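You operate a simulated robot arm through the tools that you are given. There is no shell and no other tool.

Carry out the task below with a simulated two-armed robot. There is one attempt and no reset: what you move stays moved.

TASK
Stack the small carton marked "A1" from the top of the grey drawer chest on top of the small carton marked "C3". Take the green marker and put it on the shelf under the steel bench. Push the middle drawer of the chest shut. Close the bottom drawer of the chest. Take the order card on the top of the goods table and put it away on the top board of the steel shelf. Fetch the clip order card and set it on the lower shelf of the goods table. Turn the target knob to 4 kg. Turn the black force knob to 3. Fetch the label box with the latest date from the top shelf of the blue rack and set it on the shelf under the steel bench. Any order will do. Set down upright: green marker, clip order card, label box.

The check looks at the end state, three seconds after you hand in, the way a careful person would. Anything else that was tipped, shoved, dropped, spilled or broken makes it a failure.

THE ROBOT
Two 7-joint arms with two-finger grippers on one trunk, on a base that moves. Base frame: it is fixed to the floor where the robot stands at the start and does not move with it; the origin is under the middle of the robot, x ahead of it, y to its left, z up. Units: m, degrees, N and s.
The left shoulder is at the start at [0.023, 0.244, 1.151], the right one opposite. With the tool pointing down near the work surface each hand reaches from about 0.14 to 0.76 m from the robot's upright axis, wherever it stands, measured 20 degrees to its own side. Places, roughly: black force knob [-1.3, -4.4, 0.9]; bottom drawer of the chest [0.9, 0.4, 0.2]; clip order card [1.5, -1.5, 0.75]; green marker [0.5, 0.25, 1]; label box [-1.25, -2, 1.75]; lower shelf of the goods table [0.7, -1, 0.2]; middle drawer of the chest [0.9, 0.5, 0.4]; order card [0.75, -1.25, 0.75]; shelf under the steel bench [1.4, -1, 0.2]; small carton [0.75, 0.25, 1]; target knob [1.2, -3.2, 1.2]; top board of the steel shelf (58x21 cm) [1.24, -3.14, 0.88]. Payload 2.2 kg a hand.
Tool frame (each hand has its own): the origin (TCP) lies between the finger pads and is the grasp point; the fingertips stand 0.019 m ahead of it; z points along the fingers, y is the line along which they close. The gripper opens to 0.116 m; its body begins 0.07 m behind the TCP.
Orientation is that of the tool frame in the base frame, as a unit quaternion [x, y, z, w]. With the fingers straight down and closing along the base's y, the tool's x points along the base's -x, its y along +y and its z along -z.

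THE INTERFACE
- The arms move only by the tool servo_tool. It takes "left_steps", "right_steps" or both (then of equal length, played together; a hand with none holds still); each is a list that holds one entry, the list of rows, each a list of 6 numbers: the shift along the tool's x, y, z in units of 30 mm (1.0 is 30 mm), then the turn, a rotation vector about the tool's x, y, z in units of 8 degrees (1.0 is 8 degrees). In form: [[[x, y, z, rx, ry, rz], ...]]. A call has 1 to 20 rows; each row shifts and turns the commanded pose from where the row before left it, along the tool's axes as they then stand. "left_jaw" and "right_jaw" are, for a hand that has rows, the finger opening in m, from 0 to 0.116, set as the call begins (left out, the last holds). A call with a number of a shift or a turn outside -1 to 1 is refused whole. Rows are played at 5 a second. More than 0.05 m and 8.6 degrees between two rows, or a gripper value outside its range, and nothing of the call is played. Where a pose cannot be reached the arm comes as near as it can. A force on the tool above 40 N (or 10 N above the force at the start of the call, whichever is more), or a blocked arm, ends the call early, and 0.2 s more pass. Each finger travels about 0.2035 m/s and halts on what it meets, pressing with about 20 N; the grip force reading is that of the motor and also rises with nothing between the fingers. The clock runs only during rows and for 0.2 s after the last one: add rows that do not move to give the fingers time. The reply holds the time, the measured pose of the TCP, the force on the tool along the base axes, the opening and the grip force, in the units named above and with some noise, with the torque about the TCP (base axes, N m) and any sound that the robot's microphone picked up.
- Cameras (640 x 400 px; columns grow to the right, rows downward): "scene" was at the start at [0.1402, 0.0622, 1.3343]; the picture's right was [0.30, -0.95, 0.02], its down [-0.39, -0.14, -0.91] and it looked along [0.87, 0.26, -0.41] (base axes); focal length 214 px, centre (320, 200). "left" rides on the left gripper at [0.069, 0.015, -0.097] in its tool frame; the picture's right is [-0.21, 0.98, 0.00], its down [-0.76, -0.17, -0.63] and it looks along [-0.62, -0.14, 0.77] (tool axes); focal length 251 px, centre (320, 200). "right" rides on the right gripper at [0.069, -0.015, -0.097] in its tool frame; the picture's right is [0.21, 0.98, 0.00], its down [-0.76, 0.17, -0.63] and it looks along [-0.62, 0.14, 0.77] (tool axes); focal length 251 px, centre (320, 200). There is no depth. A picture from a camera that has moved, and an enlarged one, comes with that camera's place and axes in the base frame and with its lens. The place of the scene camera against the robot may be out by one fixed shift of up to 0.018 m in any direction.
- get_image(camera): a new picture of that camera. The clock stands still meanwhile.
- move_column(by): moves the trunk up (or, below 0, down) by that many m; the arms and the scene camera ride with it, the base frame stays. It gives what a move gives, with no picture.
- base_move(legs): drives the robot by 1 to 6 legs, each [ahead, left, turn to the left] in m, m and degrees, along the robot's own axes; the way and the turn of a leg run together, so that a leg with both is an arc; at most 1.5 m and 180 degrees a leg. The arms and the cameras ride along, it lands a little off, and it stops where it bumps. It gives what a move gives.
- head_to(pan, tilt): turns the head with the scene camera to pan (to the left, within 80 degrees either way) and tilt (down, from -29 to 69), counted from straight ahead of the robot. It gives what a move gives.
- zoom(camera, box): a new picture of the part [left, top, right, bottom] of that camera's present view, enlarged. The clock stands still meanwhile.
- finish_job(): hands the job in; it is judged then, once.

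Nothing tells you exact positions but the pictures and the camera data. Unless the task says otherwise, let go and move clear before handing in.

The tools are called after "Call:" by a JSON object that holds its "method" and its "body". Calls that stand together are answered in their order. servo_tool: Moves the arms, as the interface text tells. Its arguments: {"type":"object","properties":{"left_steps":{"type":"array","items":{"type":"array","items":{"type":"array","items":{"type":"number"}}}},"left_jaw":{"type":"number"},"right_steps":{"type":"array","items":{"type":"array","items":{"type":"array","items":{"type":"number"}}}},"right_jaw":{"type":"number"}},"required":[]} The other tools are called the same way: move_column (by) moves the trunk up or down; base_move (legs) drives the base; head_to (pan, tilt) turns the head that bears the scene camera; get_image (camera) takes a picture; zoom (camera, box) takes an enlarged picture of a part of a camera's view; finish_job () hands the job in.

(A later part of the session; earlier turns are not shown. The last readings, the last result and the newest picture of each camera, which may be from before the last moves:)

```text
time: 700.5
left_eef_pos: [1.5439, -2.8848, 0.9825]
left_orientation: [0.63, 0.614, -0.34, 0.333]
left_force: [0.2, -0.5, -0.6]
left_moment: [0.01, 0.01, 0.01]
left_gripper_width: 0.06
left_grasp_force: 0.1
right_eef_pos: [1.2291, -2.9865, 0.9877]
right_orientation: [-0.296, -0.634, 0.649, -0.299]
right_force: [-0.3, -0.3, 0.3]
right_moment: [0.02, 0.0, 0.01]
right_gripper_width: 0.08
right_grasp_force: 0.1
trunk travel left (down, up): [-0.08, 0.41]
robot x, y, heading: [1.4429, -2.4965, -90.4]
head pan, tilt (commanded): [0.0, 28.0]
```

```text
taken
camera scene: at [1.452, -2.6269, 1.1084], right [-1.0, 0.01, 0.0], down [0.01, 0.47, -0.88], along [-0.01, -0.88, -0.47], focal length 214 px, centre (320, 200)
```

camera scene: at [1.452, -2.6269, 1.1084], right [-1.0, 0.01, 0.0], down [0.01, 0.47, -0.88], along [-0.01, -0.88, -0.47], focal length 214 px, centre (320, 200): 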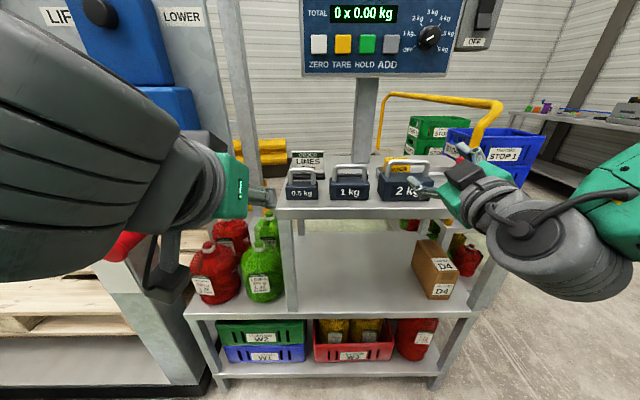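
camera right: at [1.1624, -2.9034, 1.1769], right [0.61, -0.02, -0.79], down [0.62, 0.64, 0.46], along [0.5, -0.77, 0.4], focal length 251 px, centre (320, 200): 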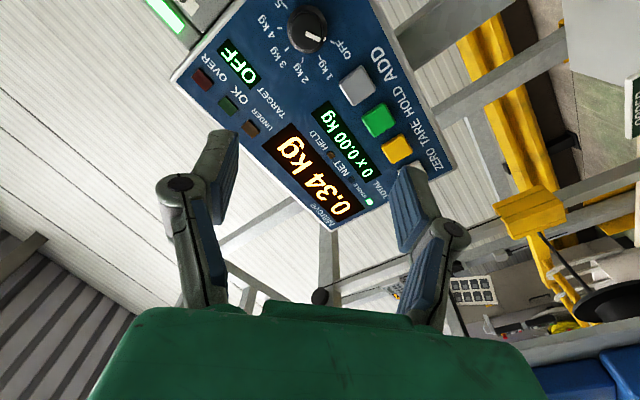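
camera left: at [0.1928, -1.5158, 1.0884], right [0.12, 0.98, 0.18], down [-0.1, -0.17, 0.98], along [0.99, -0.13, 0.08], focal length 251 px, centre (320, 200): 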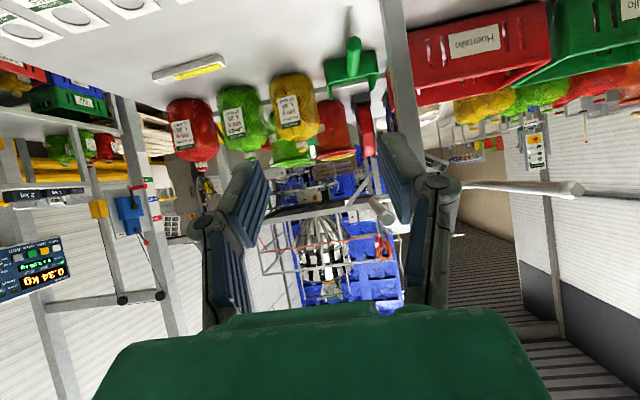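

Call:
{"method": "servo_tool", "body": {"right_steps": [[[-0.4, -0.34, 0, 0, 0, 0], [-0.585, -0.495, 0, 0, 0, 0], [-0.585, -0.495, 0, 0, 0, 0], [-0.585, -0.495, 0, 0, 0, 0], [-0.585, -0.495, 0, 0, 0, 0], [-0.585, -0.495, 0, 0, 0, 0], [-0.585, -0.495, 0, 0, 0, 0], [-0.585, -0.495, 0, 0, 0, 0], [-0.585, -0.495, 0, 0, 0, 0], [-0.585, -0.495, 0, 0, 0, 0], [0, 0, 0, 0, 0, 0], [0, 0, 0, 0, 0, 0]]]}}

Call:
{"method": "get_image", "body": {"camera": "right"}}

Call:
{"method": "get_image", "body": {"camera": "scene"}}

```text
time: 703.1
left_eef_pos: [1.5445, -2.8848, 0.9824]
left_orientation: [0.63, 0.614, -0.34, 0.334]
left_force: [-0.4, -0.4, -0.9]
left_moment: [-0.01, 0.04, 0.0]
left_gripper_width: 0.06
left_grasp_force: 0.1
right_eef_pos: [1.2283, -2.9839, 1.2087]
right_orientation: [-0.296, -0.634, 0.649, -0.299]
right_force: [0.2, 0.6, 0.3]
right_moment: [-0.02, 0.02, -0.03]
right_gripper_width: 0.0798
right_grasp_force: 0.1
trunk travel left (down, up): [-0.08, 0.41]
robot x, y, heading: [1.4442, -2.4986, -90.7]
head pan, tilt (commanded): [0.0, 28.0]
```

```text
taken
camera right: at [1.1719, -2.8875, 1.163], right [0.61, -0.02, -0.79], down [0.62, 0.64, 0.46], along [0.5, -0.77, 0.4], focal length 251 px, centre (320, 200)
```

right: 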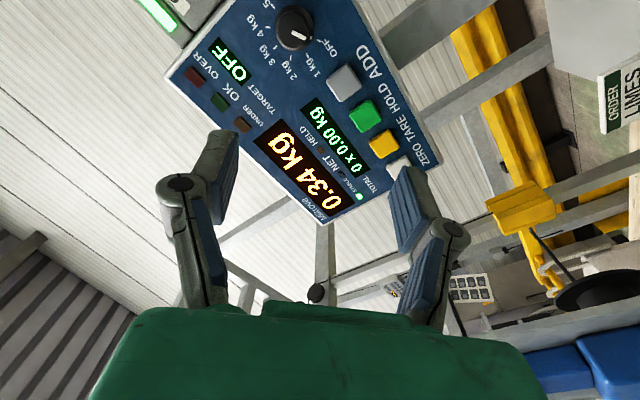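

```text
taken
camera scene: at [1.4514, -2.6266, 1.1084], right [-1.0, 0.01, 0.0], down [0.01, 0.47, -0.88], along [-0.01, -0.88, -0.47], focal length 214 px, centre (320, 200)
```

scene: 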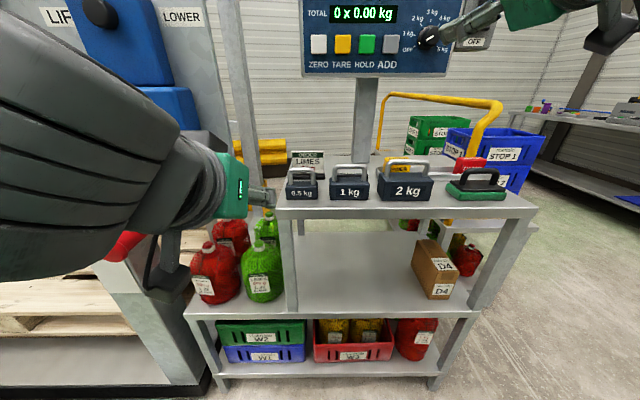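

Call:
{"method": "servo_tool", "body": {"right_steps": [[[0.236, -0.368, 0, 0, 0, 0], [0.236, -0.368, 0, 0, 0, 0], [0.236, -0.368, 0, 0, 0, 0], [0.236, -0.368, 0, 0, 0, 0], [0, 0, 0.5, 0, 0, 0], [0, 0, 0.6, 0, 0, 0], [0, 0, 0.6, 0, 0, 0], [0, 0, 0.6, 0, 0, 0], [0, 0, 0.6, 0, 0, 0], [0, 0, 0.6, 0, 0, 0], [0, 0, 0.6, 0, 0, 0], [0, 0, 0.5, 0, 0, 0], [0, 0, 0, 0, 0, 0], [0, 0, 0, 0, 0, 0], [0, 0, 0, 0, 0, 0], [0, 0, 0, 0, 0, 0]]]}}

Call:
{"method": "get_image", "body": {"camera": "right"}}

Call:
{"method": "get_image", "body": {"camera": "scene"}}

```text
time: 706.5
left_eef_pos: [1.5426, -2.8855, 0.9815]
left_orientation: [0.63, 0.613, -0.34, 0.333]
left_force: [-0.6, 0.0, -0.8]
left_moment: [0.01, -0.02, 0.0]
left_gripper_width: 0.0601
left_grasp_force: 0.1
right_eef_pos: [1.1756, -3.1195, 1.2199]
right_orientation: [-0.296, -0.635, 0.648, -0.299]
right_force: [-0.1, 0.6, 0.7]
right_moment: [0.02, 0.0, -0.01]
right_gripper_width: 0.08
right_grasp_force: 0.1
trunk travel left (down, up): [-0.08, 0.41]
robot x, y, heading: [1.4449, -2.4958, -90.4]
head pan, tilt (commanded): [0.0, 28.0]
```

```text
taken
camera right: at [1.1182, -3.0234, 1.1731], right [0.61, -0.02, -0.79], down [0.62, 0.64, 0.46], along [0.5, -0.77, 0.4], focal length 251 px, centre (320, 200)
```

right: 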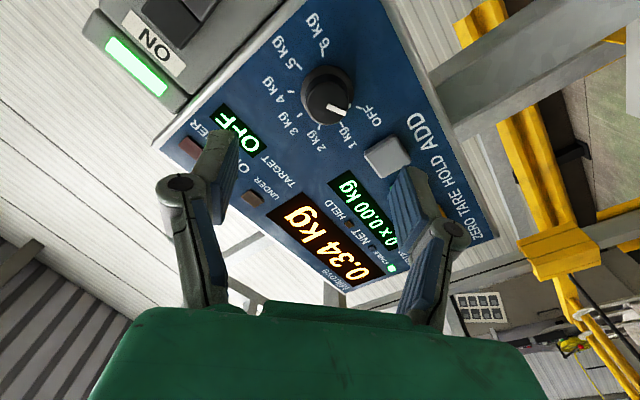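

```text
taken
camera scene: at [1.4513, -2.6273, 1.1083], right [-1.0, 0.01, 0.0], down [0.01, 0.47, -0.88], along [-0.01, -0.88, -0.47], focal length 214 px, centre (320, 200)
```

scene: 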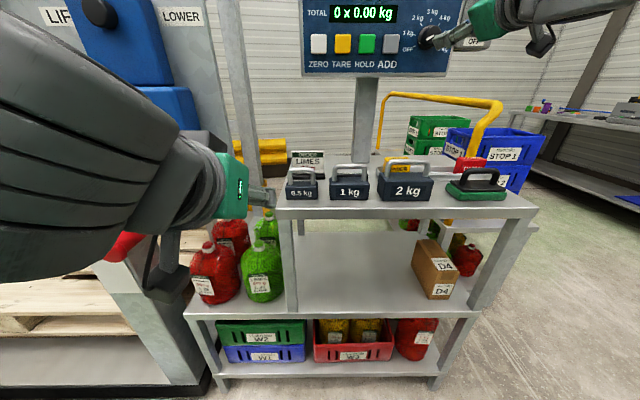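

Now the arm reaches forward properly and the knob is centred ahead. I'll advance to it.

Call:
{"method": "servo_tool", "body": {"right_steps": [[[0.1, 0.086, 0, 0, 0, 0], [0, 0, 0.5, 0, 0, 0], [0, 0, 0.6, 0, 0, 0], [0, 0, 0.6, 0, 0, 0], [0, 0, 0.6, 0, 0, 0], [0, 0, 0.6, 0, 0, 0], [0, 0, 0.5, 0, 0, 0], [0, 0, 0.4, 0, 0, 0], [0, 0, 0.3, 0, 0, 0], [0, 0, 0, 0, 0, 0], [0, 0, 0, 0, 0, 0]]]}}

Call:
{"method": "get_image", "body": {"camera": "right"}}

Call:
{"method": "zoom", "body": {"camera": "scene", "box": [360, 0, 540, 110]}}

```text
time: 708.9
left_eef_pos: [1.544, -2.8851, 0.9826]
left_orientation: [0.629, 0.614, -0.34, 0.334]
left_force: [0.0, 0.4, -0.5]
left_moment: [0.01, 0.01, 0.0]
left_gripper_width: 0.0598
left_grasp_force: 0.1
right_eef_pos: [1.1743, -3.2437, 1.2176]
right_orientation: [-0.296, -0.634, 0.648, -0.298]
right_force: [0.0, -0.3, 0.7]
right_moment: [0.03, 0.0, -0.01]
right_gripper_width: 0.0803
right_grasp_force: 0.1
trunk travel left (down, up): [-0.08, 0.41]
robot x, y, heading: [1.4442, -2.4959, -90.6]
head pan, tilt (commanded): [0.0, 28.0]
```

```text
taken
camera right: at [1.1175, -3.1477, 1.1726], right [0.61, -0.02, -0.79], down [0.62, 0.64, 0.46], along [0.5, -0.77, 0.4], focal length 251 px, centre (320, 200)
```

right: 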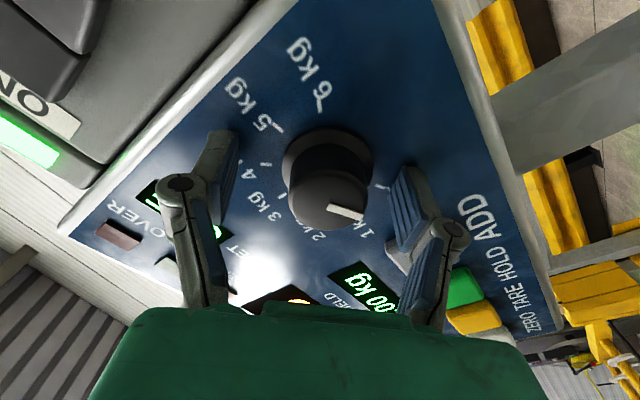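

```text
3.56 times, centred on (450, 55) of scene
camera zoom: at [1.4516, -2.628, 1.1082], right [-1.0, 0.01, 0.0], down [0.01, 0.47, -0.88], along [-0.01, -0.88, -0.47], focal length 763 px, centre (-142, 716)
```

zoom: 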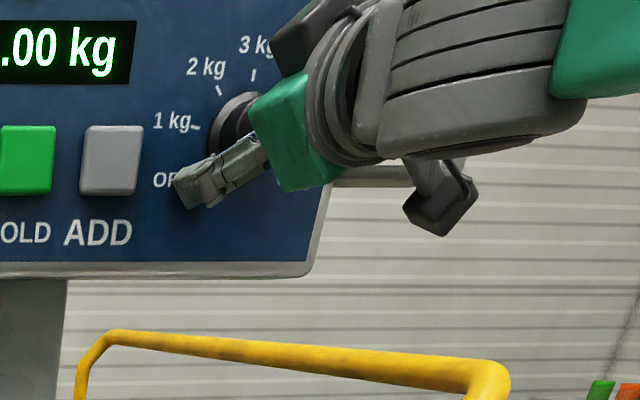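

The knob is between the fingers. I'll go 1 cm further and close on it.

Call:
{"method": "servo_tool", "body": {"right_steps": [[[0.03, 0.03, 0.2, 0, 0, 0], [0, 0, 0.2, 0, 0, 0], [0, 0, 0, 0, 0, 0]]]}}

Call:
{"method": "servo_tool", "body": {"right_steps": [[[0, 0, 0, 0, 0, 0], [0, 0, 0, 0, 0, 0], [0, 0, 0, 0, 0, 0], [0, 0, 0, 0, 0, 0], [0, 0, 0, 0, 0, 0]]], "right_jaw": 0.02}}

Call:
{"method": "get_image", "body": {"camera": "right"}}

```text
time: 709.5
left_eef_pos: [1.5447, -2.8779, 0.985]
left_orientation: [0.629, 0.612, -0.342, 0.335]
left_force: [-0.1, 0.0, 1.0]
left_moment: [-0.02, -0.04, 0.02]
left_gripper_width: 0.0601
left_grasp_force: 0.0
right_eef_pos: [1.1779, -3.2438, 1.217]
right_orientation: [-0.295, -0.636, 0.647, -0.3]
right_force: [4.6, 51.1, -19.8]
right_moment: [0.82, -0.25, 0.45]
right_gripper_width: 0.0481
right_grasp_force: 44.5
trunk travel left (down, up): [-0.08, 0.41]
robot x, y, heading: [1.4428, -2.4968, -90.5]
head pan, tilt (commanded): [0.0, 28.0]
stopped in row 2 (right hand): the force on the tool passed its limit at 49 N (the readings are from after the stop); the commanded pose is now the measured one
```

```text
time: 710.5
left_eef_pos: [1.5419, -2.8786, 0.9839]
left_orientation: [0.629, 0.612, -0.342, 0.336]
left_force: [-0.8, -0.1, -0.9]
left_moment: [-0.02, 0.01, 0.0]
left_gripper_width: 0.0601
left_grasp_force: 0.0
right_eef_pos: [1.1778, -3.2432, 1.2171]
right_orientation: [-0.295, -0.636, 0.647, -0.301]
right_force: [0.0, 33.5, -2.2]
right_moment: [1.38, 0.01, -0.16]
right_gripper_width: 0.0477
right_grasp_force: 44.6
trunk travel left (down, up): [-0.08, 0.41]
robot x, y, heading: [1.4442, -2.4984, -90.8]
head pan, tilt (commanded): [0.0, 28.0]
stopped in row 5 (right hand): the force on the tool passed its limit at 65 N (the readings are from after the stop); the commanded pose is now the measured one
```

```text
taken
camera right: at [1.1208, -3.1482, 1.1717], right [0.61, -0.01, -0.8], down [0.61, 0.64, 0.46], along [0.51, -0.77, 0.4], focal length 251 px, centre (320, 200)
```

right: 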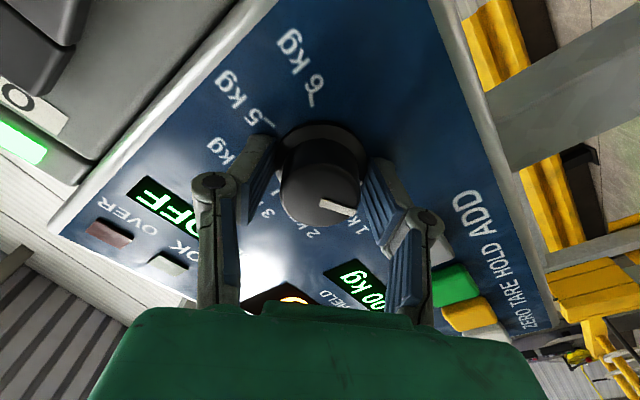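

The fingertips touched the panel and the knob (4.8 cm wide) is now gripped. I'll ease back 5 mm to unload, then check.

Call:
{"method": "servo_tool", "body": {"right_steps": [[[0, 0, -0.1, 0, 0, 0], [0, 0, -0.1, 0, 0, 0], [0, 0, 0, 0, 0, 0]]]}}

Call:
{"method": "get_image", "body": {"camera": "right"}}

```text
time: 711.3
left_eef_pos: [1.5452, -2.8828, 0.9833]
left_orientation: [0.63, 0.613, -0.342, 0.334]
left_force: [-1.2, 0.1, 0.2]
left_moment: [0.04, 0.01, -0.01]
left_gripper_width: 0.06
left_grasp_force: 0.0
right_eef_pos: [1.178, -3.2442, 1.2161]
right_orientation: [-0.294, -0.636, 0.647, -0.299]
right_force: [-2.7, -8.2, 21.9]
right_moment: [0.18, -0.25, 0.74]
right_gripper_width: 0.0475
right_grasp_force: 44.8
trunk travel left (down, up): [-0.08, 0.41]
robot x, y, heading: [1.4451, -2.4984, -90.4]
head pan, tilt (commanded): [0.0, 28.0]
```

```text
taken
camera right: at [1.1213, -3.1479, 1.1715], right [0.61, -0.01, -0.8], down [0.62, 0.64, 0.46], along [0.5, -0.77, 0.4], focal length 251 px, centre (320, 200)
```

right: 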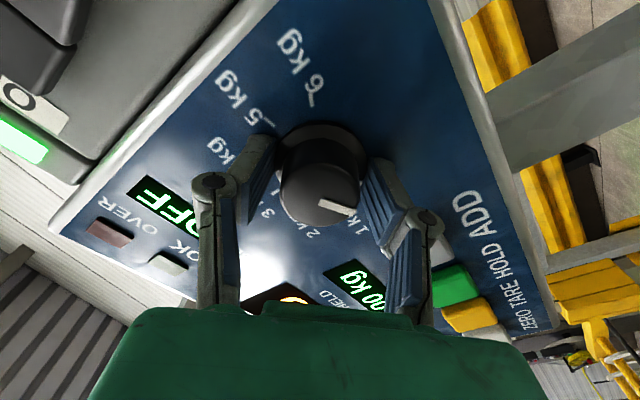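

Call:
{"method": "servo_tool", "body": {"right_steps": [[[-0.05, -0.043, 0.05, 0, 0, 0], [0, 0, 0, 0, 0, 0]]]}}

Call:
{"method": "servo_tool", "body": {"right_steps": [[[0, 0, 0, 0, 0, 0.5], [0, 0, 0, 0, 0, 0.5], [0, 0, 0, 0, 0, 0.5], [0, 0, 0, 0, 0, 0.5], [0, 0, 0, 0, 0, 0]]]}}

Call:
{"method": "get_image", "body": {"camera": "right"}}

```text
time: 711.9
left_eef_pos: [1.5445, -2.8808, 0.9833]
left_orientation: [0.629, 0.613, -0.342, 0.335]
left_force: [0.0, 0.3, 0.2]
left_moment: [0.03, -0.01, -0.05]
left_gripper_width: 0.0603
left_grasp_force: 0.0
right_eef_pos: [1.1785, -3.2428, 1.2162]
right_orientation: [-0.295, -0.637, 0.646, -0.299]
right_force: [-2.3, 1.8, 15.9]
right_moment: [-0.22, -0.22, -0.01]
right_gripper_width: 0.0474
right_grasp_force: 44.7
trunk travel left (down, up): [-0.08, 0.41]
robot x, y, heading: [1.4429, -2.4979, -90.5]
head pan, tilt (commanded): [0.0, 28.0]
```

```text
time: 713.1
left_eef_pos: [1.5433, -2.8817, 0.9834]
left_orientation: [0.629, 0.613, -0.341, 0.335]
left_force: [-0.4, 1.0, 0.0]
left_moment: [-0.01, 0.04, 0.01]
left_gripper_width: 0.0598
left_grasp_force: 0.0
right_eef_pos: [1.1778, -3.2446, 1.2171]
right_orientation: [-0.381, -0.589, 0.598, -0.388]
right_force: [-3.2, 8.4, 13.9]
right_moment: [-0.38, -0.06, -0.33]
right_gripper_width: 0.0478
right_grasp_force: 45.7
trunk travel left (down, up): [-0.08, 0.41]
robot x, y, heading: [1.4448, -2.4967, -90.6]
head pan, tilt (commanded): [0.0, 28.0]
```

```text
taken
camera right: at [1.1348, -3.1479, 1.1581], right [0.8, -0.01, -0.6], down [0.46, 0.64, 0.61], along [0.38, -0.77, 0.52], focal length 251 px, centre (320, 200)
```

right: 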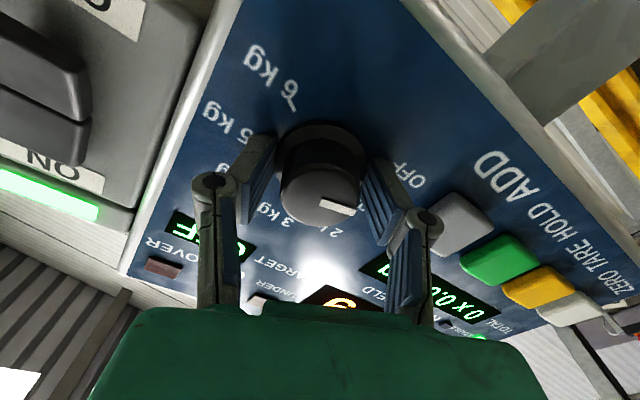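

The knob turns with the hand. I'll continue rotating to +40°.

Call:
{"method": "servo_tool", "body": {"right_steps": [[[0, 0, 0, 0, 0, 0.5], [0, 0, 0, 0, 0, 0.5], [0, 0, 0, 0, 0, 0.5], [0, 0, 0, 0, 0, 0.5], [0, 0, 0, 0, 0, 0.5], [0, 0, 0, 0, 0, 0.5], [0, 0, 0, 0, 0, 0.5], [0, 0, 0, 0, 0, 0.5], [0, 0, 0, 0, 0, 0.5], [0, 0, 0, 0, 0, 0.5], [0, 0, 0, 0, 0, 0.5], [0, 0, 0, 0, 0, 0.5], [0, 0, 0, 0, 0, 0.5], [0, 0, 0, 0, 0, 0.5], [0, 0, 0, 0, 0, 0.5], [0, 0, 0, 0, 0, 0.5], [0, 0, 0, 0, 0, 0]]]}}

Call:
{"method": "get_image", "body": {"camera": "right"}}

```text
time: 716.7
left_eef_pos: [1.5431, -2.8815, 0.9835]
left_orientation: [0.628, 0.614, -0.341, 0.335]
left_force: [0.1, -1.1, 0.1]
left_moment: [0.0, -0.01, 0.02]
left_gripper_width: 0.0598
left_grasp_force: 0.0
right_eef_pos: [1.1765, -3.2441, 1.2176]
right_orientation: [0.636, 0.298, -0.303, 0.644]
right_force: [-7.5, 4.6, 17.5]
right_moment: [-0.19, -0.08, -0.91]
right_gripper_width: 0.0477
right_grasp_force: 45.4
trunk travel left (down, up): [-0.08, 0.41]
robot x, y, heading: [1.4419, -2.4935, -90.7]
head pan, tilt (commanded): [0.0, 28.0]
```

```text
taken
camera right: at [1.2084, -3.1478, 1.1518], right [0.89, 0.01, 0.46], down [-0.36, 0.64, 0.68], along [-0.29, -0.77, 0.57], focal length 251 px, centre (320, 200)
```

right: 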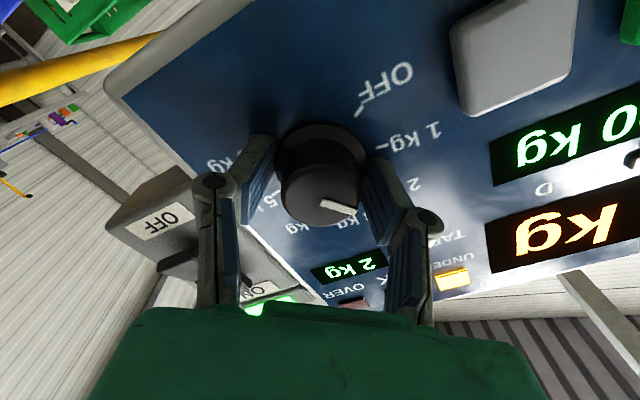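

The display shows "2 kg" after 80°. I'll release slightly, back off 4 cm, roll back 80°, and grip again for the second half.

Call:
{"method": "servo_tool", "body": {"right_steps": [[[0, 0, 0, 0, 0, 0], [0, 0, 0, 0, 0, 0], [0, 0, 0, 0, 0, 0], [0, 0, -0.2, 0, 0, 0], [0, 0, -0.3, 0, 0, 0], [0, 0, -0.4, 0, 0, 0], [0, 0, -0.4, 0, 0, 0], [0, 0, -0.3, 0, 0, 0], [0, 0, 0, 0, 0, 0], [0, 0, 0, 0, 0, 0]]], "right_jaw": 0.062}}

Call:
{"method": "servo_tool", "body": {"right_steps": [[[0, 0, 0, 0, 0, -0.833], [0, 0, 0, 0, 0, -0.833], [0, 0, 0, 0, 0, -0.833], [0, 0, 0, 0, 0, -0.833], [0, 0, 0, 0, 0, -0.833], [0, 0, 0, 0, 0, -0.833], [0, 0, 0, 0, 0, -0.833], [0, 0, 0, 0, 0, -0.833], [0, 0, 0, 0, 0, -0.833], [0, 0, 0, 0, 0, -0.833], [0, 0, 0, 0, 0, -0.833], [0, 0, 0, 0, 0, -0.833], [0, 0, 0, 0, 0, 0], [0, 0, 0, 0, 0, 0], [0, 0, 0, 0, 0, 0], [0, 0, 0, 0, 0, 0]]]}}

Call:
{"method": "get_image", "body": {"camera": "right"}}

Call:
{"method": "get_image", "body": {"camera": "scene"}}

```text
time: 718.9
left_eef_pos: [1.5447, -2.8832, 0.9825]
left_orientation: [0.63, 0.613, -0.341, 0.334]
left_force: [-0.2, -0.1, -0.4]
left_moment: [-0.02, 0.01, -0.04]
left_gripper_width: 0.0599
left_grasp_force: 0.1
right_eef_pos: [1.1777, -3.1976, 1.2146]
right_orientation: [0.637, 0.298, -0.302, 0.644]
right_force: [-0.1, 1.1, 0.6]
right_moment: [0.0, 0.02, 0.01]
right_gripper_width: 0.0618
right_grasp_force: 0.0
trunk travel left (down, up): [-0.08, 0.41]
robot x, y, heading: [1.4458, -2.4992, -90.8]
head pan, tilt (commanded): [0.0, 28.0]
```

```text
time: 722.3
left_eef_pos: [1.5441, -2.8826, 0.9834]
left_orientation: [0.63, 0.613, -0.341, 0.334]
left_force: [-0.4, -0.1, -0.4]
left_moment: [-0.04, -0.02, -0.04]
left_gripper_width: 0.0601
left_grasp_force: 0.0
right_eef_pos: [1.1785, -3.1977, 1.2138]
right_orientation: [-0.296, -0.637, 0.646, -0.299]
right_force: [-0.4, 0.5, -0.9]
right_moment: [0.0, -0.03, 0.02]
right_gripper_width: 0.062
right_grasp_force: 0.1
trunk travel left (down, up): [-0.08, 0.41]
robot x, y, heading: [1.4467, -2.4983, -90.5]
head pan, tilt (commanded): [0.0, 28.0]
```

```text
taken
camera right: at [1.1212, -3.1019, 1.1695], right [0.61, -0.01, -0.8], down [0.62, 0.64, 0.46], along [0.5, -0.77, 0.39], focal length 251 px, centre (320, 200)
```

right: 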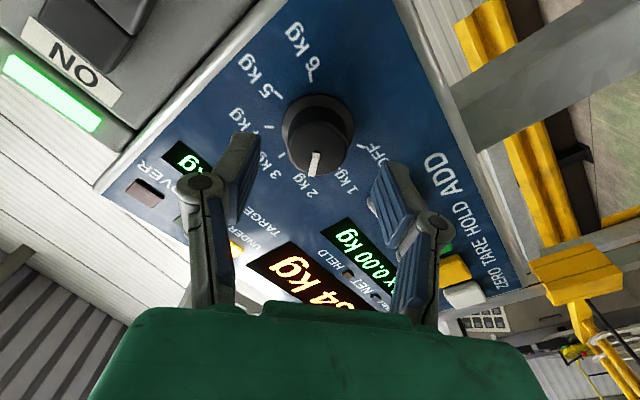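

```text
taken
camera scene: at [1.4514, -2.6272, 1.1083], right [-1.0, 0.01, 0.0], down [0.01, 0.47, -0.88], along [-0.01, -0.88, -0.47], focal length 214 px, centre (320, 200)
```

scene: 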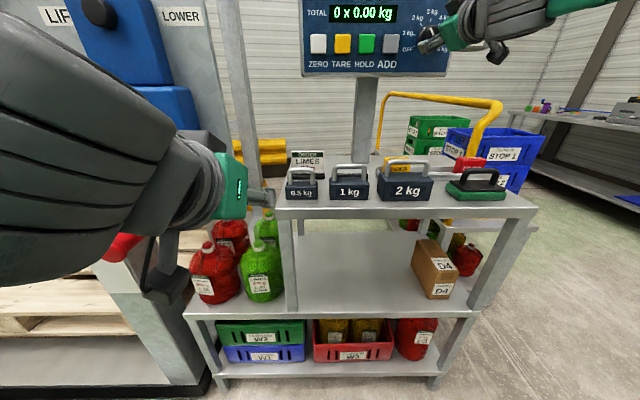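

The pointer is at 2 kg. I'll approach again, grip, and turn the remaining 80°.

Call:
{"method": "servo_tool", "body": {"right_steps": [[[-0.045, -0.1, 0.3, 0, 0, 0], [0, 0, 0.4, 0, 0, 0], [0, 0, 0.4, 0, 0, 0], [0, 0, 0.3, 0, 0, 0], [0, 0, 0, 0, 0, 0]]]}}

Call:
{"method": "servo_tool", "body": {"right_steps": [[[0, 0, 0, 0, 0, 0], [0, 0, 0, 0, 0, 0], [0, 0, 0, 0, 0, 0], [0, 0, 0, 0, 0, 0]]], "right_jaw": 0.03}}

Call:
{"method": "servo_tool", "body": {"right_steps": [[[0, 0, 0, 0, 0, 0.5], [0, 0, 0, 0, 0, 0.5], [0, 0, 0, 0, 0, 0.5], [0, 0, 0, 0, 0, 0.5], [0, 0, 0, 0, 0, 0.5], [0, 0, 0, 0, 0, 0.5], [0, 0, 0, 0, 0, 0.5], [0, 0, 0, 0, 0, 0.5], [0, 0, 0, 0, 0, 0.5], [0, 0, 0, 0, 0, 0.5], [0, 0, 0, 0, 0, 0.5], [0, 0, 0, 0, 0, 0.5], [0, 0, 0, 0, 0, 0.5], [0, 0, 0, 0, 0, 0.5], [0, 0, 0, 0, 0, 0.5], [0, 0, 0, 0, 0, 0.5], [0, 0, 0, 0, 0, 0]]]}}

Call:
{"method": "get_image", "body": {"camera": "right"}}

```text
time: 723.5
left_eef_pos: [1.5444, -2.8832, 0.9842]
left_orientation: [0.63, 0.613, -0.341, 0.334]
left_force: [0.5, 0.1, -0.4]
left_moment: [0.02, 0.03, 0.0]
left_gripper_width: 0.0602
left_grasp_force: 0.1
right_eef_pos: [1.178, -3.238, 1.2192]
right_orientation: [-0.295, -0.638, 0.646, -0.299]
right_force: [-0.1, -0.2, 0.2]
right_moment: [-0.01, 0.02, 0.05]
right_gripper_width: 0.0618
right_grasp_force: 0.1
trunk travel left (down, up): [-0.08, 0.41]
robot x, y, heading: [1.445, -2.4941, -90.8]
head pan, tilt (commanded): [0.0, 28.0]
```

```text
time: 724.3
left_eef_pos: [1.5444, -2.8809, 0.9836]
left_orientation: [0.629, 0.613, -0.341, 0.334]
left_force: [0.5, -0.1, 0.6]
left_moment: [-0.01, -0.03, 0.0]
left_gripper_width: 0.0601
left_grasp_force: 0.1
right_eef_pos: [1.178, -3.2345, 1.2177]
right_orientation: [-0.294, -0.639, 0.644, -0.301]
right_force: [0.7, 15.1, -3.2]
right_moment: [0.01, -0.01, -0.29]
right_gripper_width: 0.038
right_grasp_force: 45.3
trunk travel left (down, up): [-0.08, 0.41]
robot x, y, heading: [1.4451, -2.4996, -91.0]
head pan, tilt (commanded): [0.0, 28.0]
stopped in row 4 (right hand): the force on the tool passed its limit at 41 N (the readings are from after the stop); the commanded pose is now the measured one
```

```text
time: 727.9
left_eef_pos: [1.5436, -2.8801, 0.9851]
left_orientation: [0.629, 0.612, -0.342, 0.336]
left_force: [-0.2, -0.2, 0.9]
left_moment: [0.02, 0.02, 0.0]
left_gripper_width: 0.0601
left_grasp_force: 0.0
right_eef_pos: [1.1762, -3.2345, 1.2186]
right_orientation: [0.588, 0.384, -0.387, 0.597]
right_force: [-7.0, 16.5, 3.5]
right_moment: [-0.02, 0.05, -0.69]
right_gripper_width: 0.0383
right_grasp_force: 45.5
trunk travel left (down, up): [-0.08, 0.41]
robot x, y, heading: [1.4451, -2.4955, -90.6]
head pan, tilt (commanded): [0.0, 28.0]
```

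```text
taken
camera right: at [1.1894, -3.1394, 1.1467], right [0.98, 0.01, 0.2], down [-0.16, 0.64, 0.75], along [-0.12, -0.77, 0.63], focal length 251 px, centre (320, 200)
```

right: 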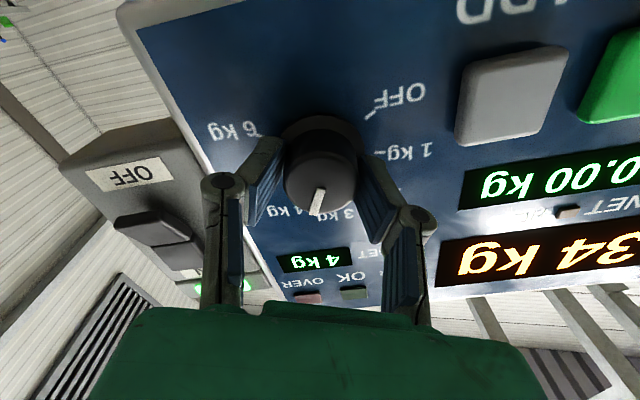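

The display already shows "4 kg", but the pointer is about 16° short of the mark. I'll turn it the last 16°.

Call:
{"method": "servo_tool", "body": {"right_steps": [[[0, 0, 0, 0, 0, 0.5], [0, 0, 0, 0, 0, 0.5], [0, 0, 0, 0, 0, 0.5], [0, 0, 0, 0, 0, 0.5], [0, 0, 0, 0, 0, 0]]]}}

Call:
{"method": "get_image", "body": {"camera": "right"}}

```text
time: 729.1
left_eef_pos: [1.5436, -2.8793, 0.9849]
left_orientation: [0.629, 0.612, -0.341, 0.335]
left_force: [-0.3, 0.8, 0.0]
left_moment: [-0.02, 0.0, 0.03]
left_gripper_width: 0.0602
left_grasp_force: 0.0
right_eef_pos: [1.1753, -3.2367, 1.2185]
right_orientation: [0.637, 0.298, -0.3, 0.644]
right_force: [-10.8, 12.6, 6.2]
right_moment: [0.15, -0.02, -0.66]
right_gripper_width: 0.0383
right_grasp_force: 45.0
trunk travel left (down, up): [-0.08, 0.41]
robot x, y, heading: [1.4452, -2.4986, -90.4]
head pan, tilt (commanded): [0.0, 28.0]
```

```text
taken
camera right: at [1.2074, -3.1392, 1.153], right [0.89, 0.01, 0.46], down [-0.36, 0.64, 0.68], along [-0.29, -0.77, 0.57], focal length 251 px, centre (320, 200)
```

right: 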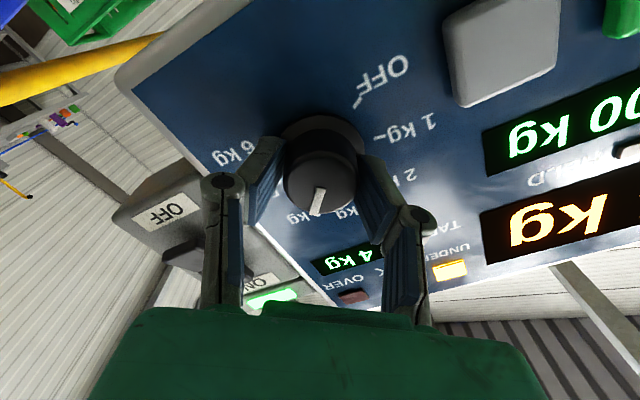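

The target display reads "4 kg". I'll release and back off, then verify.

Call:
{"method": "servo_tool", "body": {"right_steps": [[[0, 0, 0, 0, 0, 0], [0, 0, 0, 0, 0, 0], [0, 0, 0, 0, 0, 0], [0, 0, -0.2, 0, 0, 0], [0, 0, -0.4, 0, 0, 0], [0, 0, -0.6, 0, 0, 0], [0, 0, -0.7, 0, 0, 0], [0, 0, -0.7, 0, 0, 0], [0, 0, -0.7, 0, 0, 0], [0, 0, -0.7, 0, 0, 0], [0, 0, -0.5, 0, 0, 0], [0, 0, 0, 0, 0, 0]]], "right_jaw": 0.062}}

Call:
{"method": "servo_tool", "body": {"right_steps": [[[0, 0, 0, 0, 0, -0.833], [0, 0, 0, 0, 0, -0.833], [0, 0, 0, 0, 0, -0.833], [0, 0, 0, 0, 0, -0.833], [0, 0, 0, 0, 0, -0.833], [0, 0, 0, 0, 0, -0.833], [0, 0, 0, 0, 0, 0], [0, 0, 0, 0, 0, 0]]]}}

Call:
{"method": "head_to", "body": {"pan": -5, "tilt": 5}}

Call:
{"method": "zoom", "body": {"camera": "scene", "box": [240, 100, 440, 240]}}

Call:
{"method": "get_image", "body": {"camera": "right"}}

```text
time: 731.7
left_eef_pos: [1.5447, -2.8828, 0.9838]
left_orientation: [0.63, 0.613, -0.341, 0.334]
left_force: [-0.7, 0.3, -1.0]
left_moment: [0.0, -0.01, 0.01]
left_gripper_width: 0.0602
left_grasp_force: 0.1
right_eef_pos: [1.1793, -3.1036, 1.214]
right_orientation: [0.638, 0.3, -0.3, 0.643]
right_force: [-0.2, -0.3, 0.4]
right_moment: [-0.02, -0.02, 0.01]
right_gripper_width: 0.0619
right_grasp_force: 0.1
trunk travel left (down, up): [-0.08, 0.41]
robot x, y, heading: [1.4467, -2.499, -90.7]
head pan, tilt (commanded): [0.0, 28.0]
```

```text
time: 733.5
left_eef_pos: [1.5438, -2.8821, 0.9838]
left_orientation: [0.63, 0.613, -0.341, 0.334]
left_force: [0.2, 0.0, 0.4]
left_moment: [-0.02, -0.05, -0.01]
left_gripper_width: 0.0599
left_grasp_force: 0.0
right_eef_pos: [1.1781, -3.1024, 1.2153]
right_orientation: [0.494, 0.501, -0.502, 0.503]
right_force: [-0.2, -0.8, -0.7]
right_moment: [0.0, 0.04, 0.02]
right_gripper_width: 0.0622
right_grasp_force: 0.0
trunk travel left (down, up): [-0.08, 0.41]
robot x, y, heading: [1.4449, -2.4974, -90.3]
head pan, tilt (commanded): [0.0, 28.0]
```

```text
time: 734.4
left_eef_pos: [1.5447, -2.8828, 0.9846]
left_orientation: [0.629, 0.613, -0.341, 0.335]
left_force: [-0.4, -0.5, 0.8]
left_moment: [0.0, 0.0, -0.04]
left_gripper_width: 0.0599
left_grasp_force: 0.0
right_eef_pos: [1.178, -3.1028, 1.2155]
right_orientation: [-0.495, -0.5, 0.503, -0.502]
right_force: [-0.3, 0.6, -0.5]
right_moment: [-0.04, 0.02, 0.01]
right_gripper_width: 0.0619
right_grasp_force: 0.0
trunk travel left (down, up): [-0.08, 0.41]
robot x, y, heading: [1.4418, -2.4937, -90.6]
head pan, tilt (commanded): [-5.0, 5.0]
```

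```text
2.86 times, centred on (340, 170) of scene
camera zoom: at [1.443, -2.6266, 1.1455], right [-1.0, 0.1, 0.0], down [0.01, 0.09, -1.0], along [-0.1, -0.99, -0.09], focal length 613 px, centre (263, 286)
```

zoom: 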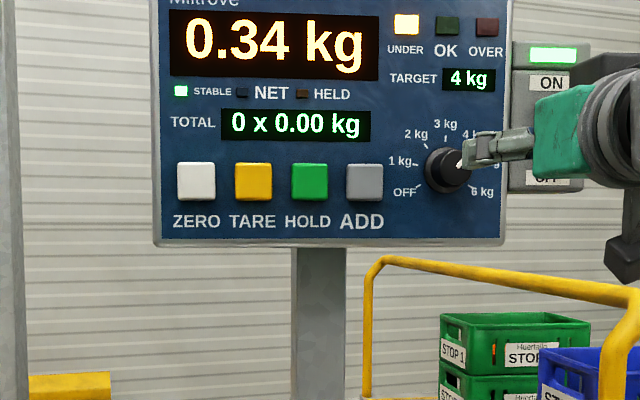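

```text
taken
camera right: at [1.1607, -3.0065, 1.144], right [0.98, 0.0, -0.22], down [0.17, 0.64, 0.75], along [0.14, -0.77, 0.62], focal length 251 px, centre (320, 200)
```

right: 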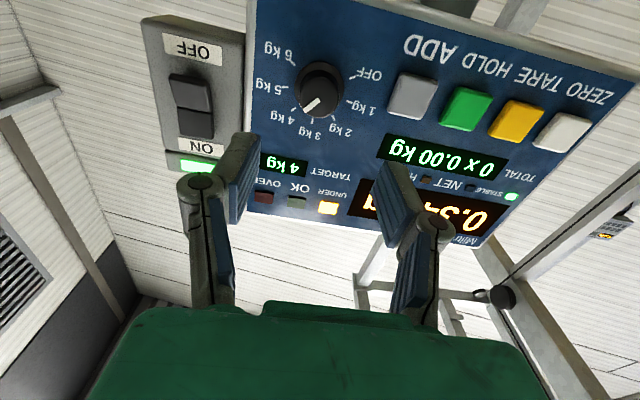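

TARGET reads 4 kg and the pointer is on the 4 kg mark. Next I'll retract the right hand, fold it down, and drive west to look for the force knob.

Call:
{"method": "servo_tool", "body": {"right_steps": [[[0, 0, -0.7, 0, 0, 0], [0, 0, -0.7, 0, 0, 0], [0, 0, -0.7, 0, 0, 0], [0, 0, -0.7, 0, 0, 0], [0, 0, 0, 0, 0.9, 0], [0, 0, 0, 0, 0.9, 0], [0, 0, 0, 0, 0.9, 0], [0, 0, 0, 0, 0.9, 0], [0, 0, 0, 0, 0.9, 0], [0, 0, 0, 0, 0.9, 0], [0, 0, 0, 0, 0.9, 0], [0, 0, 0, 0, 0.9, 0], [0, 0, 0, 0, 0.9, 0], [0, 0, 0, 0, 0.9, 0], [0, 0, 0, 0, 0.9, 0], [0, 0, 0, 0, 0.9, 0], [0, 0, 0, 0, 0, 0], [0, 0, 0, 0, 0, 0]]]}}

Call:
{"method": "base_move", "body": {"legs": [[-0.1, 0, 0], [0, 0, 90.5], [-1.45, 0, 0]]}}

Call:
{"method": "base_move", "body": {"legs": [[0, 0, -90]]}}

Call:
{"method": "head_to", "body": {"pan": 0, "tilt": 15}}

Call:
{"method": "get_image", "body": {"camera": "scene"}}

```text
time: 738.2
left_eef_pos: [1.5447, -2.8829, 0.9835]
left_orientation: [0.63, 0.613, -0.34, 0.334]
left_force: [0.4, 0.4, 0.1]
left_moment: [0.02, -0.03, 0.03]
left_gripper_width: 0.0604
left_grasp_force: 0.0
right_eef_pos: [1.1771, -3.0192, 1.2143]
right_orientation: [0.705, 0.708, -0.027, 0.022]
right_force: [-0.1, 0.4, -1.1]
right_moment: [0.06, 0.02, 0.02]
right_gripper_width: 0.0619
right_grasp_force: 0.1
trunk travel left (down, up): [-0.08, 0.41]
robot x, y, heading: [1.4455, -2.494, -90.4]
head pan, tilt (commanded): [-5.0, 5.0]
```

```text
time: 750.0
left_eef_pos: [0.3799, -2.2996, 0.9833]
left_orientation: [-0.002, 0.879, 0.002, 0.478]
left_force: [0.2, 0.4, 0.5]
left_moment: [0.01, 0.0, -0.02]
left_gripper_width: 0.0599
left_grasp_force: 0.1
right_eef_pos: [0.5285, -2.6625, 1.215]
right_orientation: [-0.017, 0.999, -0.001, 0.036]
right_force: [-0.4, -0.4, 0.1]
right_moment: [0.01, -0.02, 0.02]
right_gripper_width: 0.0619
right_grasp_force: 0.0
trunk travel left (down, up): [-0.08, 0.41]
robot x, y, heading: [-0.0062, -2.4091, 1.1]
head pan, tilt (commanded): [-5.0, 5.0]
```

```text
time: 754.1
left_eef_pos: [0.1205, -2.7881, 0.9845]
left_orientation: [0.61, 0.632, -0.331, 0.346]
left_force: [-0.3, -0.1, -0.5]
left_moment: [0.03, -0.01, 0.0]
left_gripper_width: 0.0597
left_grasp_force: 0.0
right_eef_pos: [-0.2349, -2.9471, 1.2164]
right_orientation: [0.684, 0.729, -0.028, 0.025]
right_force: [0.6, 0.2, 1.0]
right_moment: [0.01, -0.01, 0.0]
right_gripper_width: 0.0618
right_grasp_force: 0.1
trunk travel left (down, up): [-0.08, 0.41]
robot x, y, heading: [-0.001, -2.4133, -87.0]
head pan, tilt (commanded): [-5.0, 5.0]
```

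```text
time: 754.8
left_eef_pos: [0.1204, -2.786, 0.9856]
left_orientation: [0.61, 0.631, -0.332, 0.345]
left_force: [0.4, -0.1, 0.4]
left_moment: [0.04, 0.04, -0.02]
left_gripper_width: 0.06
left_grasp_force: 0.1
right_eef_pos: [-0.2358, -2.9439, 1.2182]
right_orientation: [0.683, 0.729, -0.028, 0.026]
right_force: [0.0, 0.3, -0.1]
right_moment: [-0.03, 0.03, -0.01]
right_gripper_width: 0.0621
right_grasp_force: 0.0
trunk travel left (down, up): [-0.08, 0.41]
robot x, y, heading: [-0.0046, -2.409, -87.3]
head pan, tilt (commanded): [0.0, 15.0]
```

```text
taken
camera scene: at [0.0141, -2.544, 1.1294], right [-1.0, -0.05, 0.0], down [-0.01, 0.26, -0.97], along [0.05, -0.96, -0.26], focal length 214 px, centre (320, 200)
```

scene: 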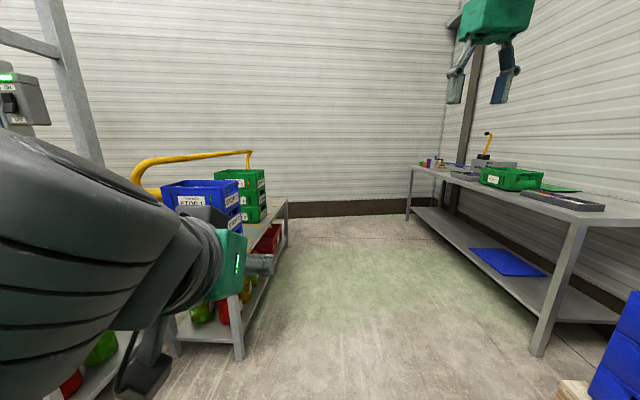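

I see a long table at the far right (south-west) with a device at its end. I'll zoom in on it.

Call:
{"method": "zoom", "body": {"camera": "scene", "box": [400, 110, 620, 240]}}

Call:
{"method": "head_to", "body": {"pan": -35, "tilt": 15}}

Call:
{"method": "get_image", "body": {"camera": "scene"}}

```text
2.91 times, centred on (510, 175) of scene
camera zoom: at [0.0141, -2.544, 1.1294], right [-1.0, -0.05, 0.0], down [-0.01, 0.26, -0.97], along [0.05, -0.96, -0.26], focal length 624 px, centre (-233, 273)
```

zoom: 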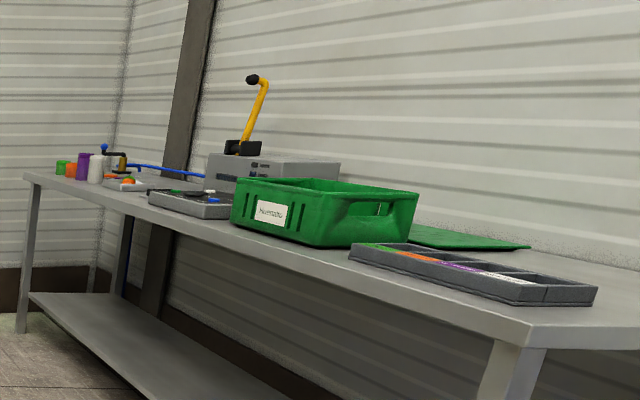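

```text
time: 755.9
left_eef_pos: [0.1207, -2.7867, 0.9843]
left_orientation: [0.61, 0.631, -0.332, 0.346]
left_force: [-0.6, 1.0, 0.4]
left_moment: [0.01, -0.02, 0.01]
left_gripper_width: 0.0599
left_grasp_force: 0.1
right_eef_pos: [-0.2362, -2.9456, 1.218]
right_orientation: [0.683, 0.73, -0.029, 0.026]
right_force: [-0.2, -1.5, -0.6]
right_moment: [-0.02, 0.06, 0.01]
right_gripper_width: 0.0617
right_grasp_force: 0.0
trunk travel left (down, up): [-0.08, 0.41]
robot x, y, heading: [-0.0047, -2.4114, -87.1]
head pan, tilt (commanded): [-35.0, 15.0]
```

```text
taken
camera scene: at [-0.0402, -2.53, 1.1293], right [-0.85, 0.53, 0.0], down [0.14, 0.22, -0.97], along [-0.51, -0.82, -0.26], focal length 214 px, centre (320, 200)
```

scene: 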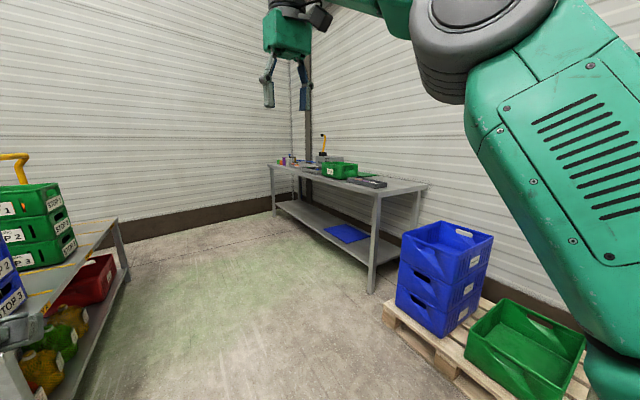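

The device on the far table end must carry the force knob. I'll drive south and turn to face the table there.

Call:
{"method": "base_move", "body": {"legs": [[1.3, 0, 0], [0.6, 0.0, 0], [0, 0, -92.8]]}}

Call:
{"method": "head_to", "body": {"pan": 0, "tilt": 20}}

Call:
{"method": "get_image", "body": {"camera": "scene"}}

```text
time: 769.1
left_eef_pos: [-0.2521, -4.3767, 0.9846]
left_orientation: [0.878, 0.01, -0.479, 0.007]
left_force: [0.1, 0.2, -0.2]
left_moment: [-0.02, 0.0, -0.02]
left_gripper_width: 0.0598
left_grasp_force: 0.1
right_eef_pos: [-0.4071, -4.0171, 1.2179]
right_orientation: [0.999, 0.027, -0.038, -0.002]
right_force: [-0.4, 0.2, -0.6]
right_moment: [-0.05, -0.01, 0.02]
right_gripper_width: 0.0618
right_grasp_force: 0.0
trunk travel left (down, up): [-0.08, 0.41]
robot x, y, heading: [0.1248, -4.2526, -177.6]
head pan, tilt (commanded): [-35.0, 15.0]
```

```text
time: 770.1
left_eef_pos: [-0.2507, -4.3756, 0.9847]
left_orientation: [0.877, 0.011, -0.481, 0.007]
left_force: [0.3, -0.5, 1.1]
left_moment: [-0.02, 0.0, 0.0]
left_gripper_width: 0.0597
left_grasp_force: 0.1
right_eef_pos: [-0.4039, -4.0168, 1.2186]
right_orientation: [0.999, 0.027, -0.04, -0.001]
right_force: [0.2, 0.5, -0.2]
right_moment: [0.02, 0.0, 0.01]
right_gripper_width: 0.0621
right_grasp_force: 0.0
trunk travel left (down, up): [-0.08, 0.41]
robot x, y, heading: [0.1229, -4.2546, -177.7]
head pan, tilt (commanded): [0.0, 20.0]
```

```text
taken
camera scene: at [-0.0009, -4.2581, 1.1212], right [-0.04, 1.0, 0.0], down [0.34, 0.01, -0.94], along [-0.94, -0.03, -0.34], focal length 214 px, centre (320, 200)
```

scene: 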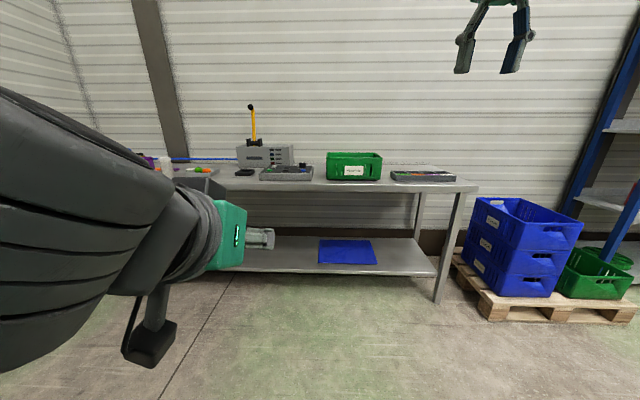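

Call:
{"method": "zoom", "body": {"camera": "scene", "box": [150, 90, 350, 200]}}

Call:
{"method": "get_image", "body": {"camera": "left"}}

```text
3.20 times, centred on (250, 145) of scene
camera zoom: at [-0.0009, -4.2581, 1.1212], right [-0.04, 1.0, 0.0], down [0.34, 0.01, -0.94], along [-0.94, -0.03, -0.34], focal length 686 px, centre (544, 376)
```

zoom: 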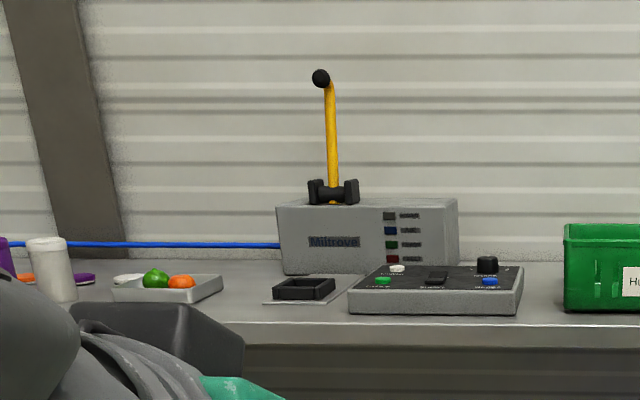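

```text
taken
camera left: at [-0.1316, -4.3876, 0.9793], right [-0.09, -0.98, 0.18], down [0.12, 0.17, 0.98], along [-0.99, 0.11, 0.1], focal length 251 px, centre (320, 200)
```

left: 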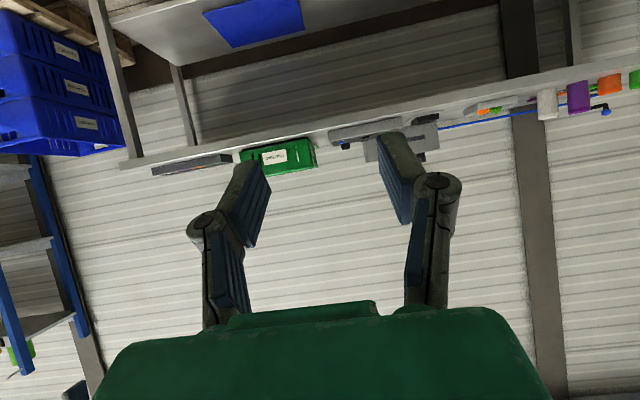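

The black knob is on top of the flat console box, near (-1.17, -4.40, 0.9), with a vertical axis. I'll raise the trunk, straighten the left hand down, and drive closer.

Call:
{"method": "move_column", "body": {"by": 0.15}}

Call:
{"method": "servo_tool", "body": {"left_steps": [[[0, 0, 0, 0, 0.57, 0], [0, 0, 0, 0, 0.57, 0], [0, 0, 0, 0, 0.57, 0], [0, 0, 0, 0, 0.57, 0], [0, 0, 0, 0, 0.57, 0], [0, 0, 0, 0, 0.57, 0], [0, 0, 0, 0, 0.57, 0], [0, 0, 0, 0, 0.57, 0], [0, 0, 0, 0, 0.57, 0], [0, 0, 0, 0, 0.57, 0], [0, 0, 0, 0, 0.57, 0], [0, 0, 0, 0, 0.57, 0], [0, 0, 0, 0, 0, 0], [0, 0, 0, 0, 0, 0]]]}}

Call:
{"method": "base_move", "body": {"legs": [[0.62, 0, -2.3]]}}

Call:
{"method": "servo_tool", "body": {"left_steps": [[[0, 0, 0, 0, 0, 0], [0, 0, 0, 0, 0, 0], [0, 0, 0, 0, 0, 0], [0, 0, 0, 0, 0, 0], [0, 0, 0, 0, 0, 0], [0, 0, 0, 0, 0, 0], [0, 0, 0, 0, 0, 0], [0, 0, 0, 0, 0, 0], [0, 0, 0, 0, 0, 0], [0, 0, 0, 0, 0, 0], [0, 0, 0, 0, 0, 0], [0, 0, 0, 0, 0, 0], [0, 0, 0, 0, 0, 0], [0, 0, 0, 0, 0, 0], [0, 0, 0, 0, 0, 0], [0, 0, 0, 0, 0, 0]]]}}

Call:
{"method": "head_to", "body": {"pan": 10, "tilt": 30}}

Call:
{"method": "get_image", "body": {"camera": "scene"}}

Call:
{"method": "get_image", "body": {"camera": "left"}}

```text
time: 771.8
left_eef_pos: [-0.2507, -4.3755, 1.1337]
left_orientation: [0.877, 0.01, -0.48, 0.007]
left_force: [0.4, 0.6, 0.2]
left_moment: [0.0, 0.0, -0.03]
left_gripper_width: 0.0599
left_grasp_force: 0.1
right_eef_pos: [-0.4043, -4.0169, 1.3687]
right_orientation: [0.999, 0.027, -0.039, -0.002]
right_force: [0.0, 0.2, 0.2]
right_moment: [0.0, 0.01, -0.03]
right_gripper_width: 0.0617
right_grasp_force: 0.0
trunk travel left (down, up): [-0.23, 0.26]
robot x, y, heading: [0.1274, -4.256, -178.0]
head pan, tilt (commanded): [0.0, 20.0]
```

```text
time: 774.8
left_eef_pos: [-0.2505, -4.3753, 1.1365]
left_orientation: [1.0, 0.012, -0.023, 0.001]
left_force: [-0.3, 1.0, -0.5]
left_moment: [-0.02, -0.03, 0.03]
left_gripper_width: 0.0598
left_grasp_force: 0.1
right_eef_pos: [-0.406, -4.0167, 1.3697]
right_orientation: [0.999, 0.026, -0.039, -0.002]
right_force: [0.1, 0.6, 0.2]
right_moment: [-0.01, 0.0, -0.06]
right_gripper_width: 0.062
right_grasp_force: 0.1
trunk travel left (down, up): [-0.23, 0.26]
robot x, y, heading: [0.1246, -4.2564, -178.0]
head pan, tilt (commanded): [0.0, 20.0]
```

```text
time: 778.3
left_eef_pos: [-0.8799, -4.3685, 1.1364]
left_orientation: [1.0, -0.011, -0.023, 0.0]
left_force: [-1.0, 0.0, -0.3]
left_moment: [-0.01, -0.04, -0.01]
left_gripper_width: 0.0597
left_grasp_force: 0.0
right_eef_pos: [-1.0181, -4.003, 1.3676]
right_orientation: [0.999, 0.005, -0.039, -0.002]
right_force: [-1.0, 0.6, -0.7]
right_moment: [0.02, 0.01, 0.01]
right_gripper_width: 0.062
right_grasp_force: 0.0
trunk travel left (down, up): [-0.23, 0.26]
robot x, y, heading: [-0.5027, -4.2661, 179.6]
head pan, tilt (commanded): [0.0, 20.0]
```

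```text
time: 781.7
left_eef_pos: [-0.8773, -4.3689, 1.1373]
left_orientation: [1.0, -0.01, -0.024, 0.001]
left_force: [0.7, 0.7, -0.5]
left_moment: [0.01, 0.07, -0.01]
left_gripper_width: 0.0599
left_grasp_force: 0.1
right_eef_pos: [-1.013, -4.0033, 1.3707]
right_orientation: [0.999, 0.005, -0.041, -0.002]
right_force: [0.6, 0.5, -0.3]
right_moment: [0.02, -0.02, 0.01]
right_gripper_width: 0.0621
right_grasp_force: 0.1
trunk travel left (down, up): [-0.23, 0.26]
robot x, y, heading: [-0.5024, -4.2657, 179.3]
head pan, tilt (commanded): [0.0, 20.0]
```

```text
time: 782.5
left_eef_pos: [-0.8777, -4.3692, 1.1366]
left_orientation: [1.0, -0.011, -0.024, 0.001]
left_force: [-0.6, 0.1, 0.5]
left_moment: [0.02, 0.03, 0.0]
left_gripper_width: 0.0599
left_grasp_force: 0.0
right_eef_pos: [-1.0144, -4.0029, 1.3709]
right_orientation: [0.999, 0.005, -0.04, -0.002]
right_force: [-0.3, 0.5, 0.4]
right_moment: [0.02, -0.01, 0.0]
right_gripper_width: 0.0622
right_grasp_force: 0.1
trunk travel left (down, up): [-0.23, 0.26]
robot x, y, heading: [-0.5009, -4.2672, 179.5]
head pan, tilt (commanded): [10.0, 30.0]
```

```text
taken
camera scene: at [-0.6225, -4.2777, 1.2551], right [-0.17, 0.99, 0.0], down [0.5, 0.08, -0.86], along [-0.85, -0.14, -0.5], focal length 214 px, centre (320, 200)
```

scene: 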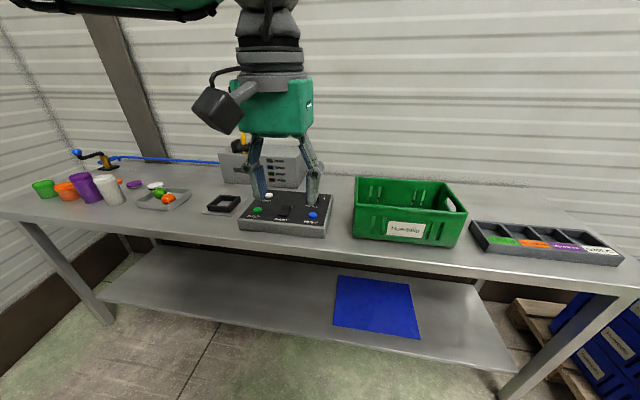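

```text
taken
camera left: at [-0.8033, -4.3851, 1.2297], right [-0.23, -0.97, 0.01], down [-0.72, 0.18, 0.67], along [-0.65, 0.15, -0.74], focal length 251 px, centre (320, 200)
```

left: 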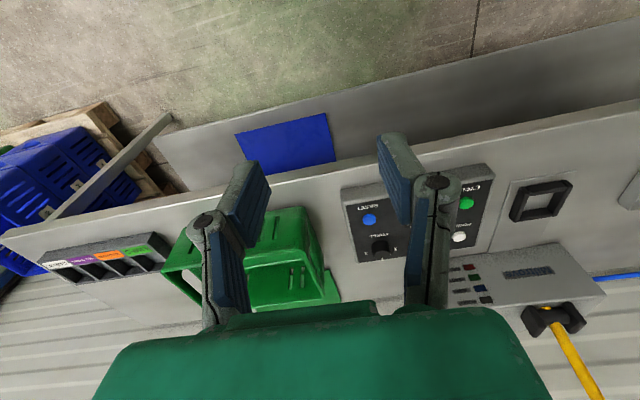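

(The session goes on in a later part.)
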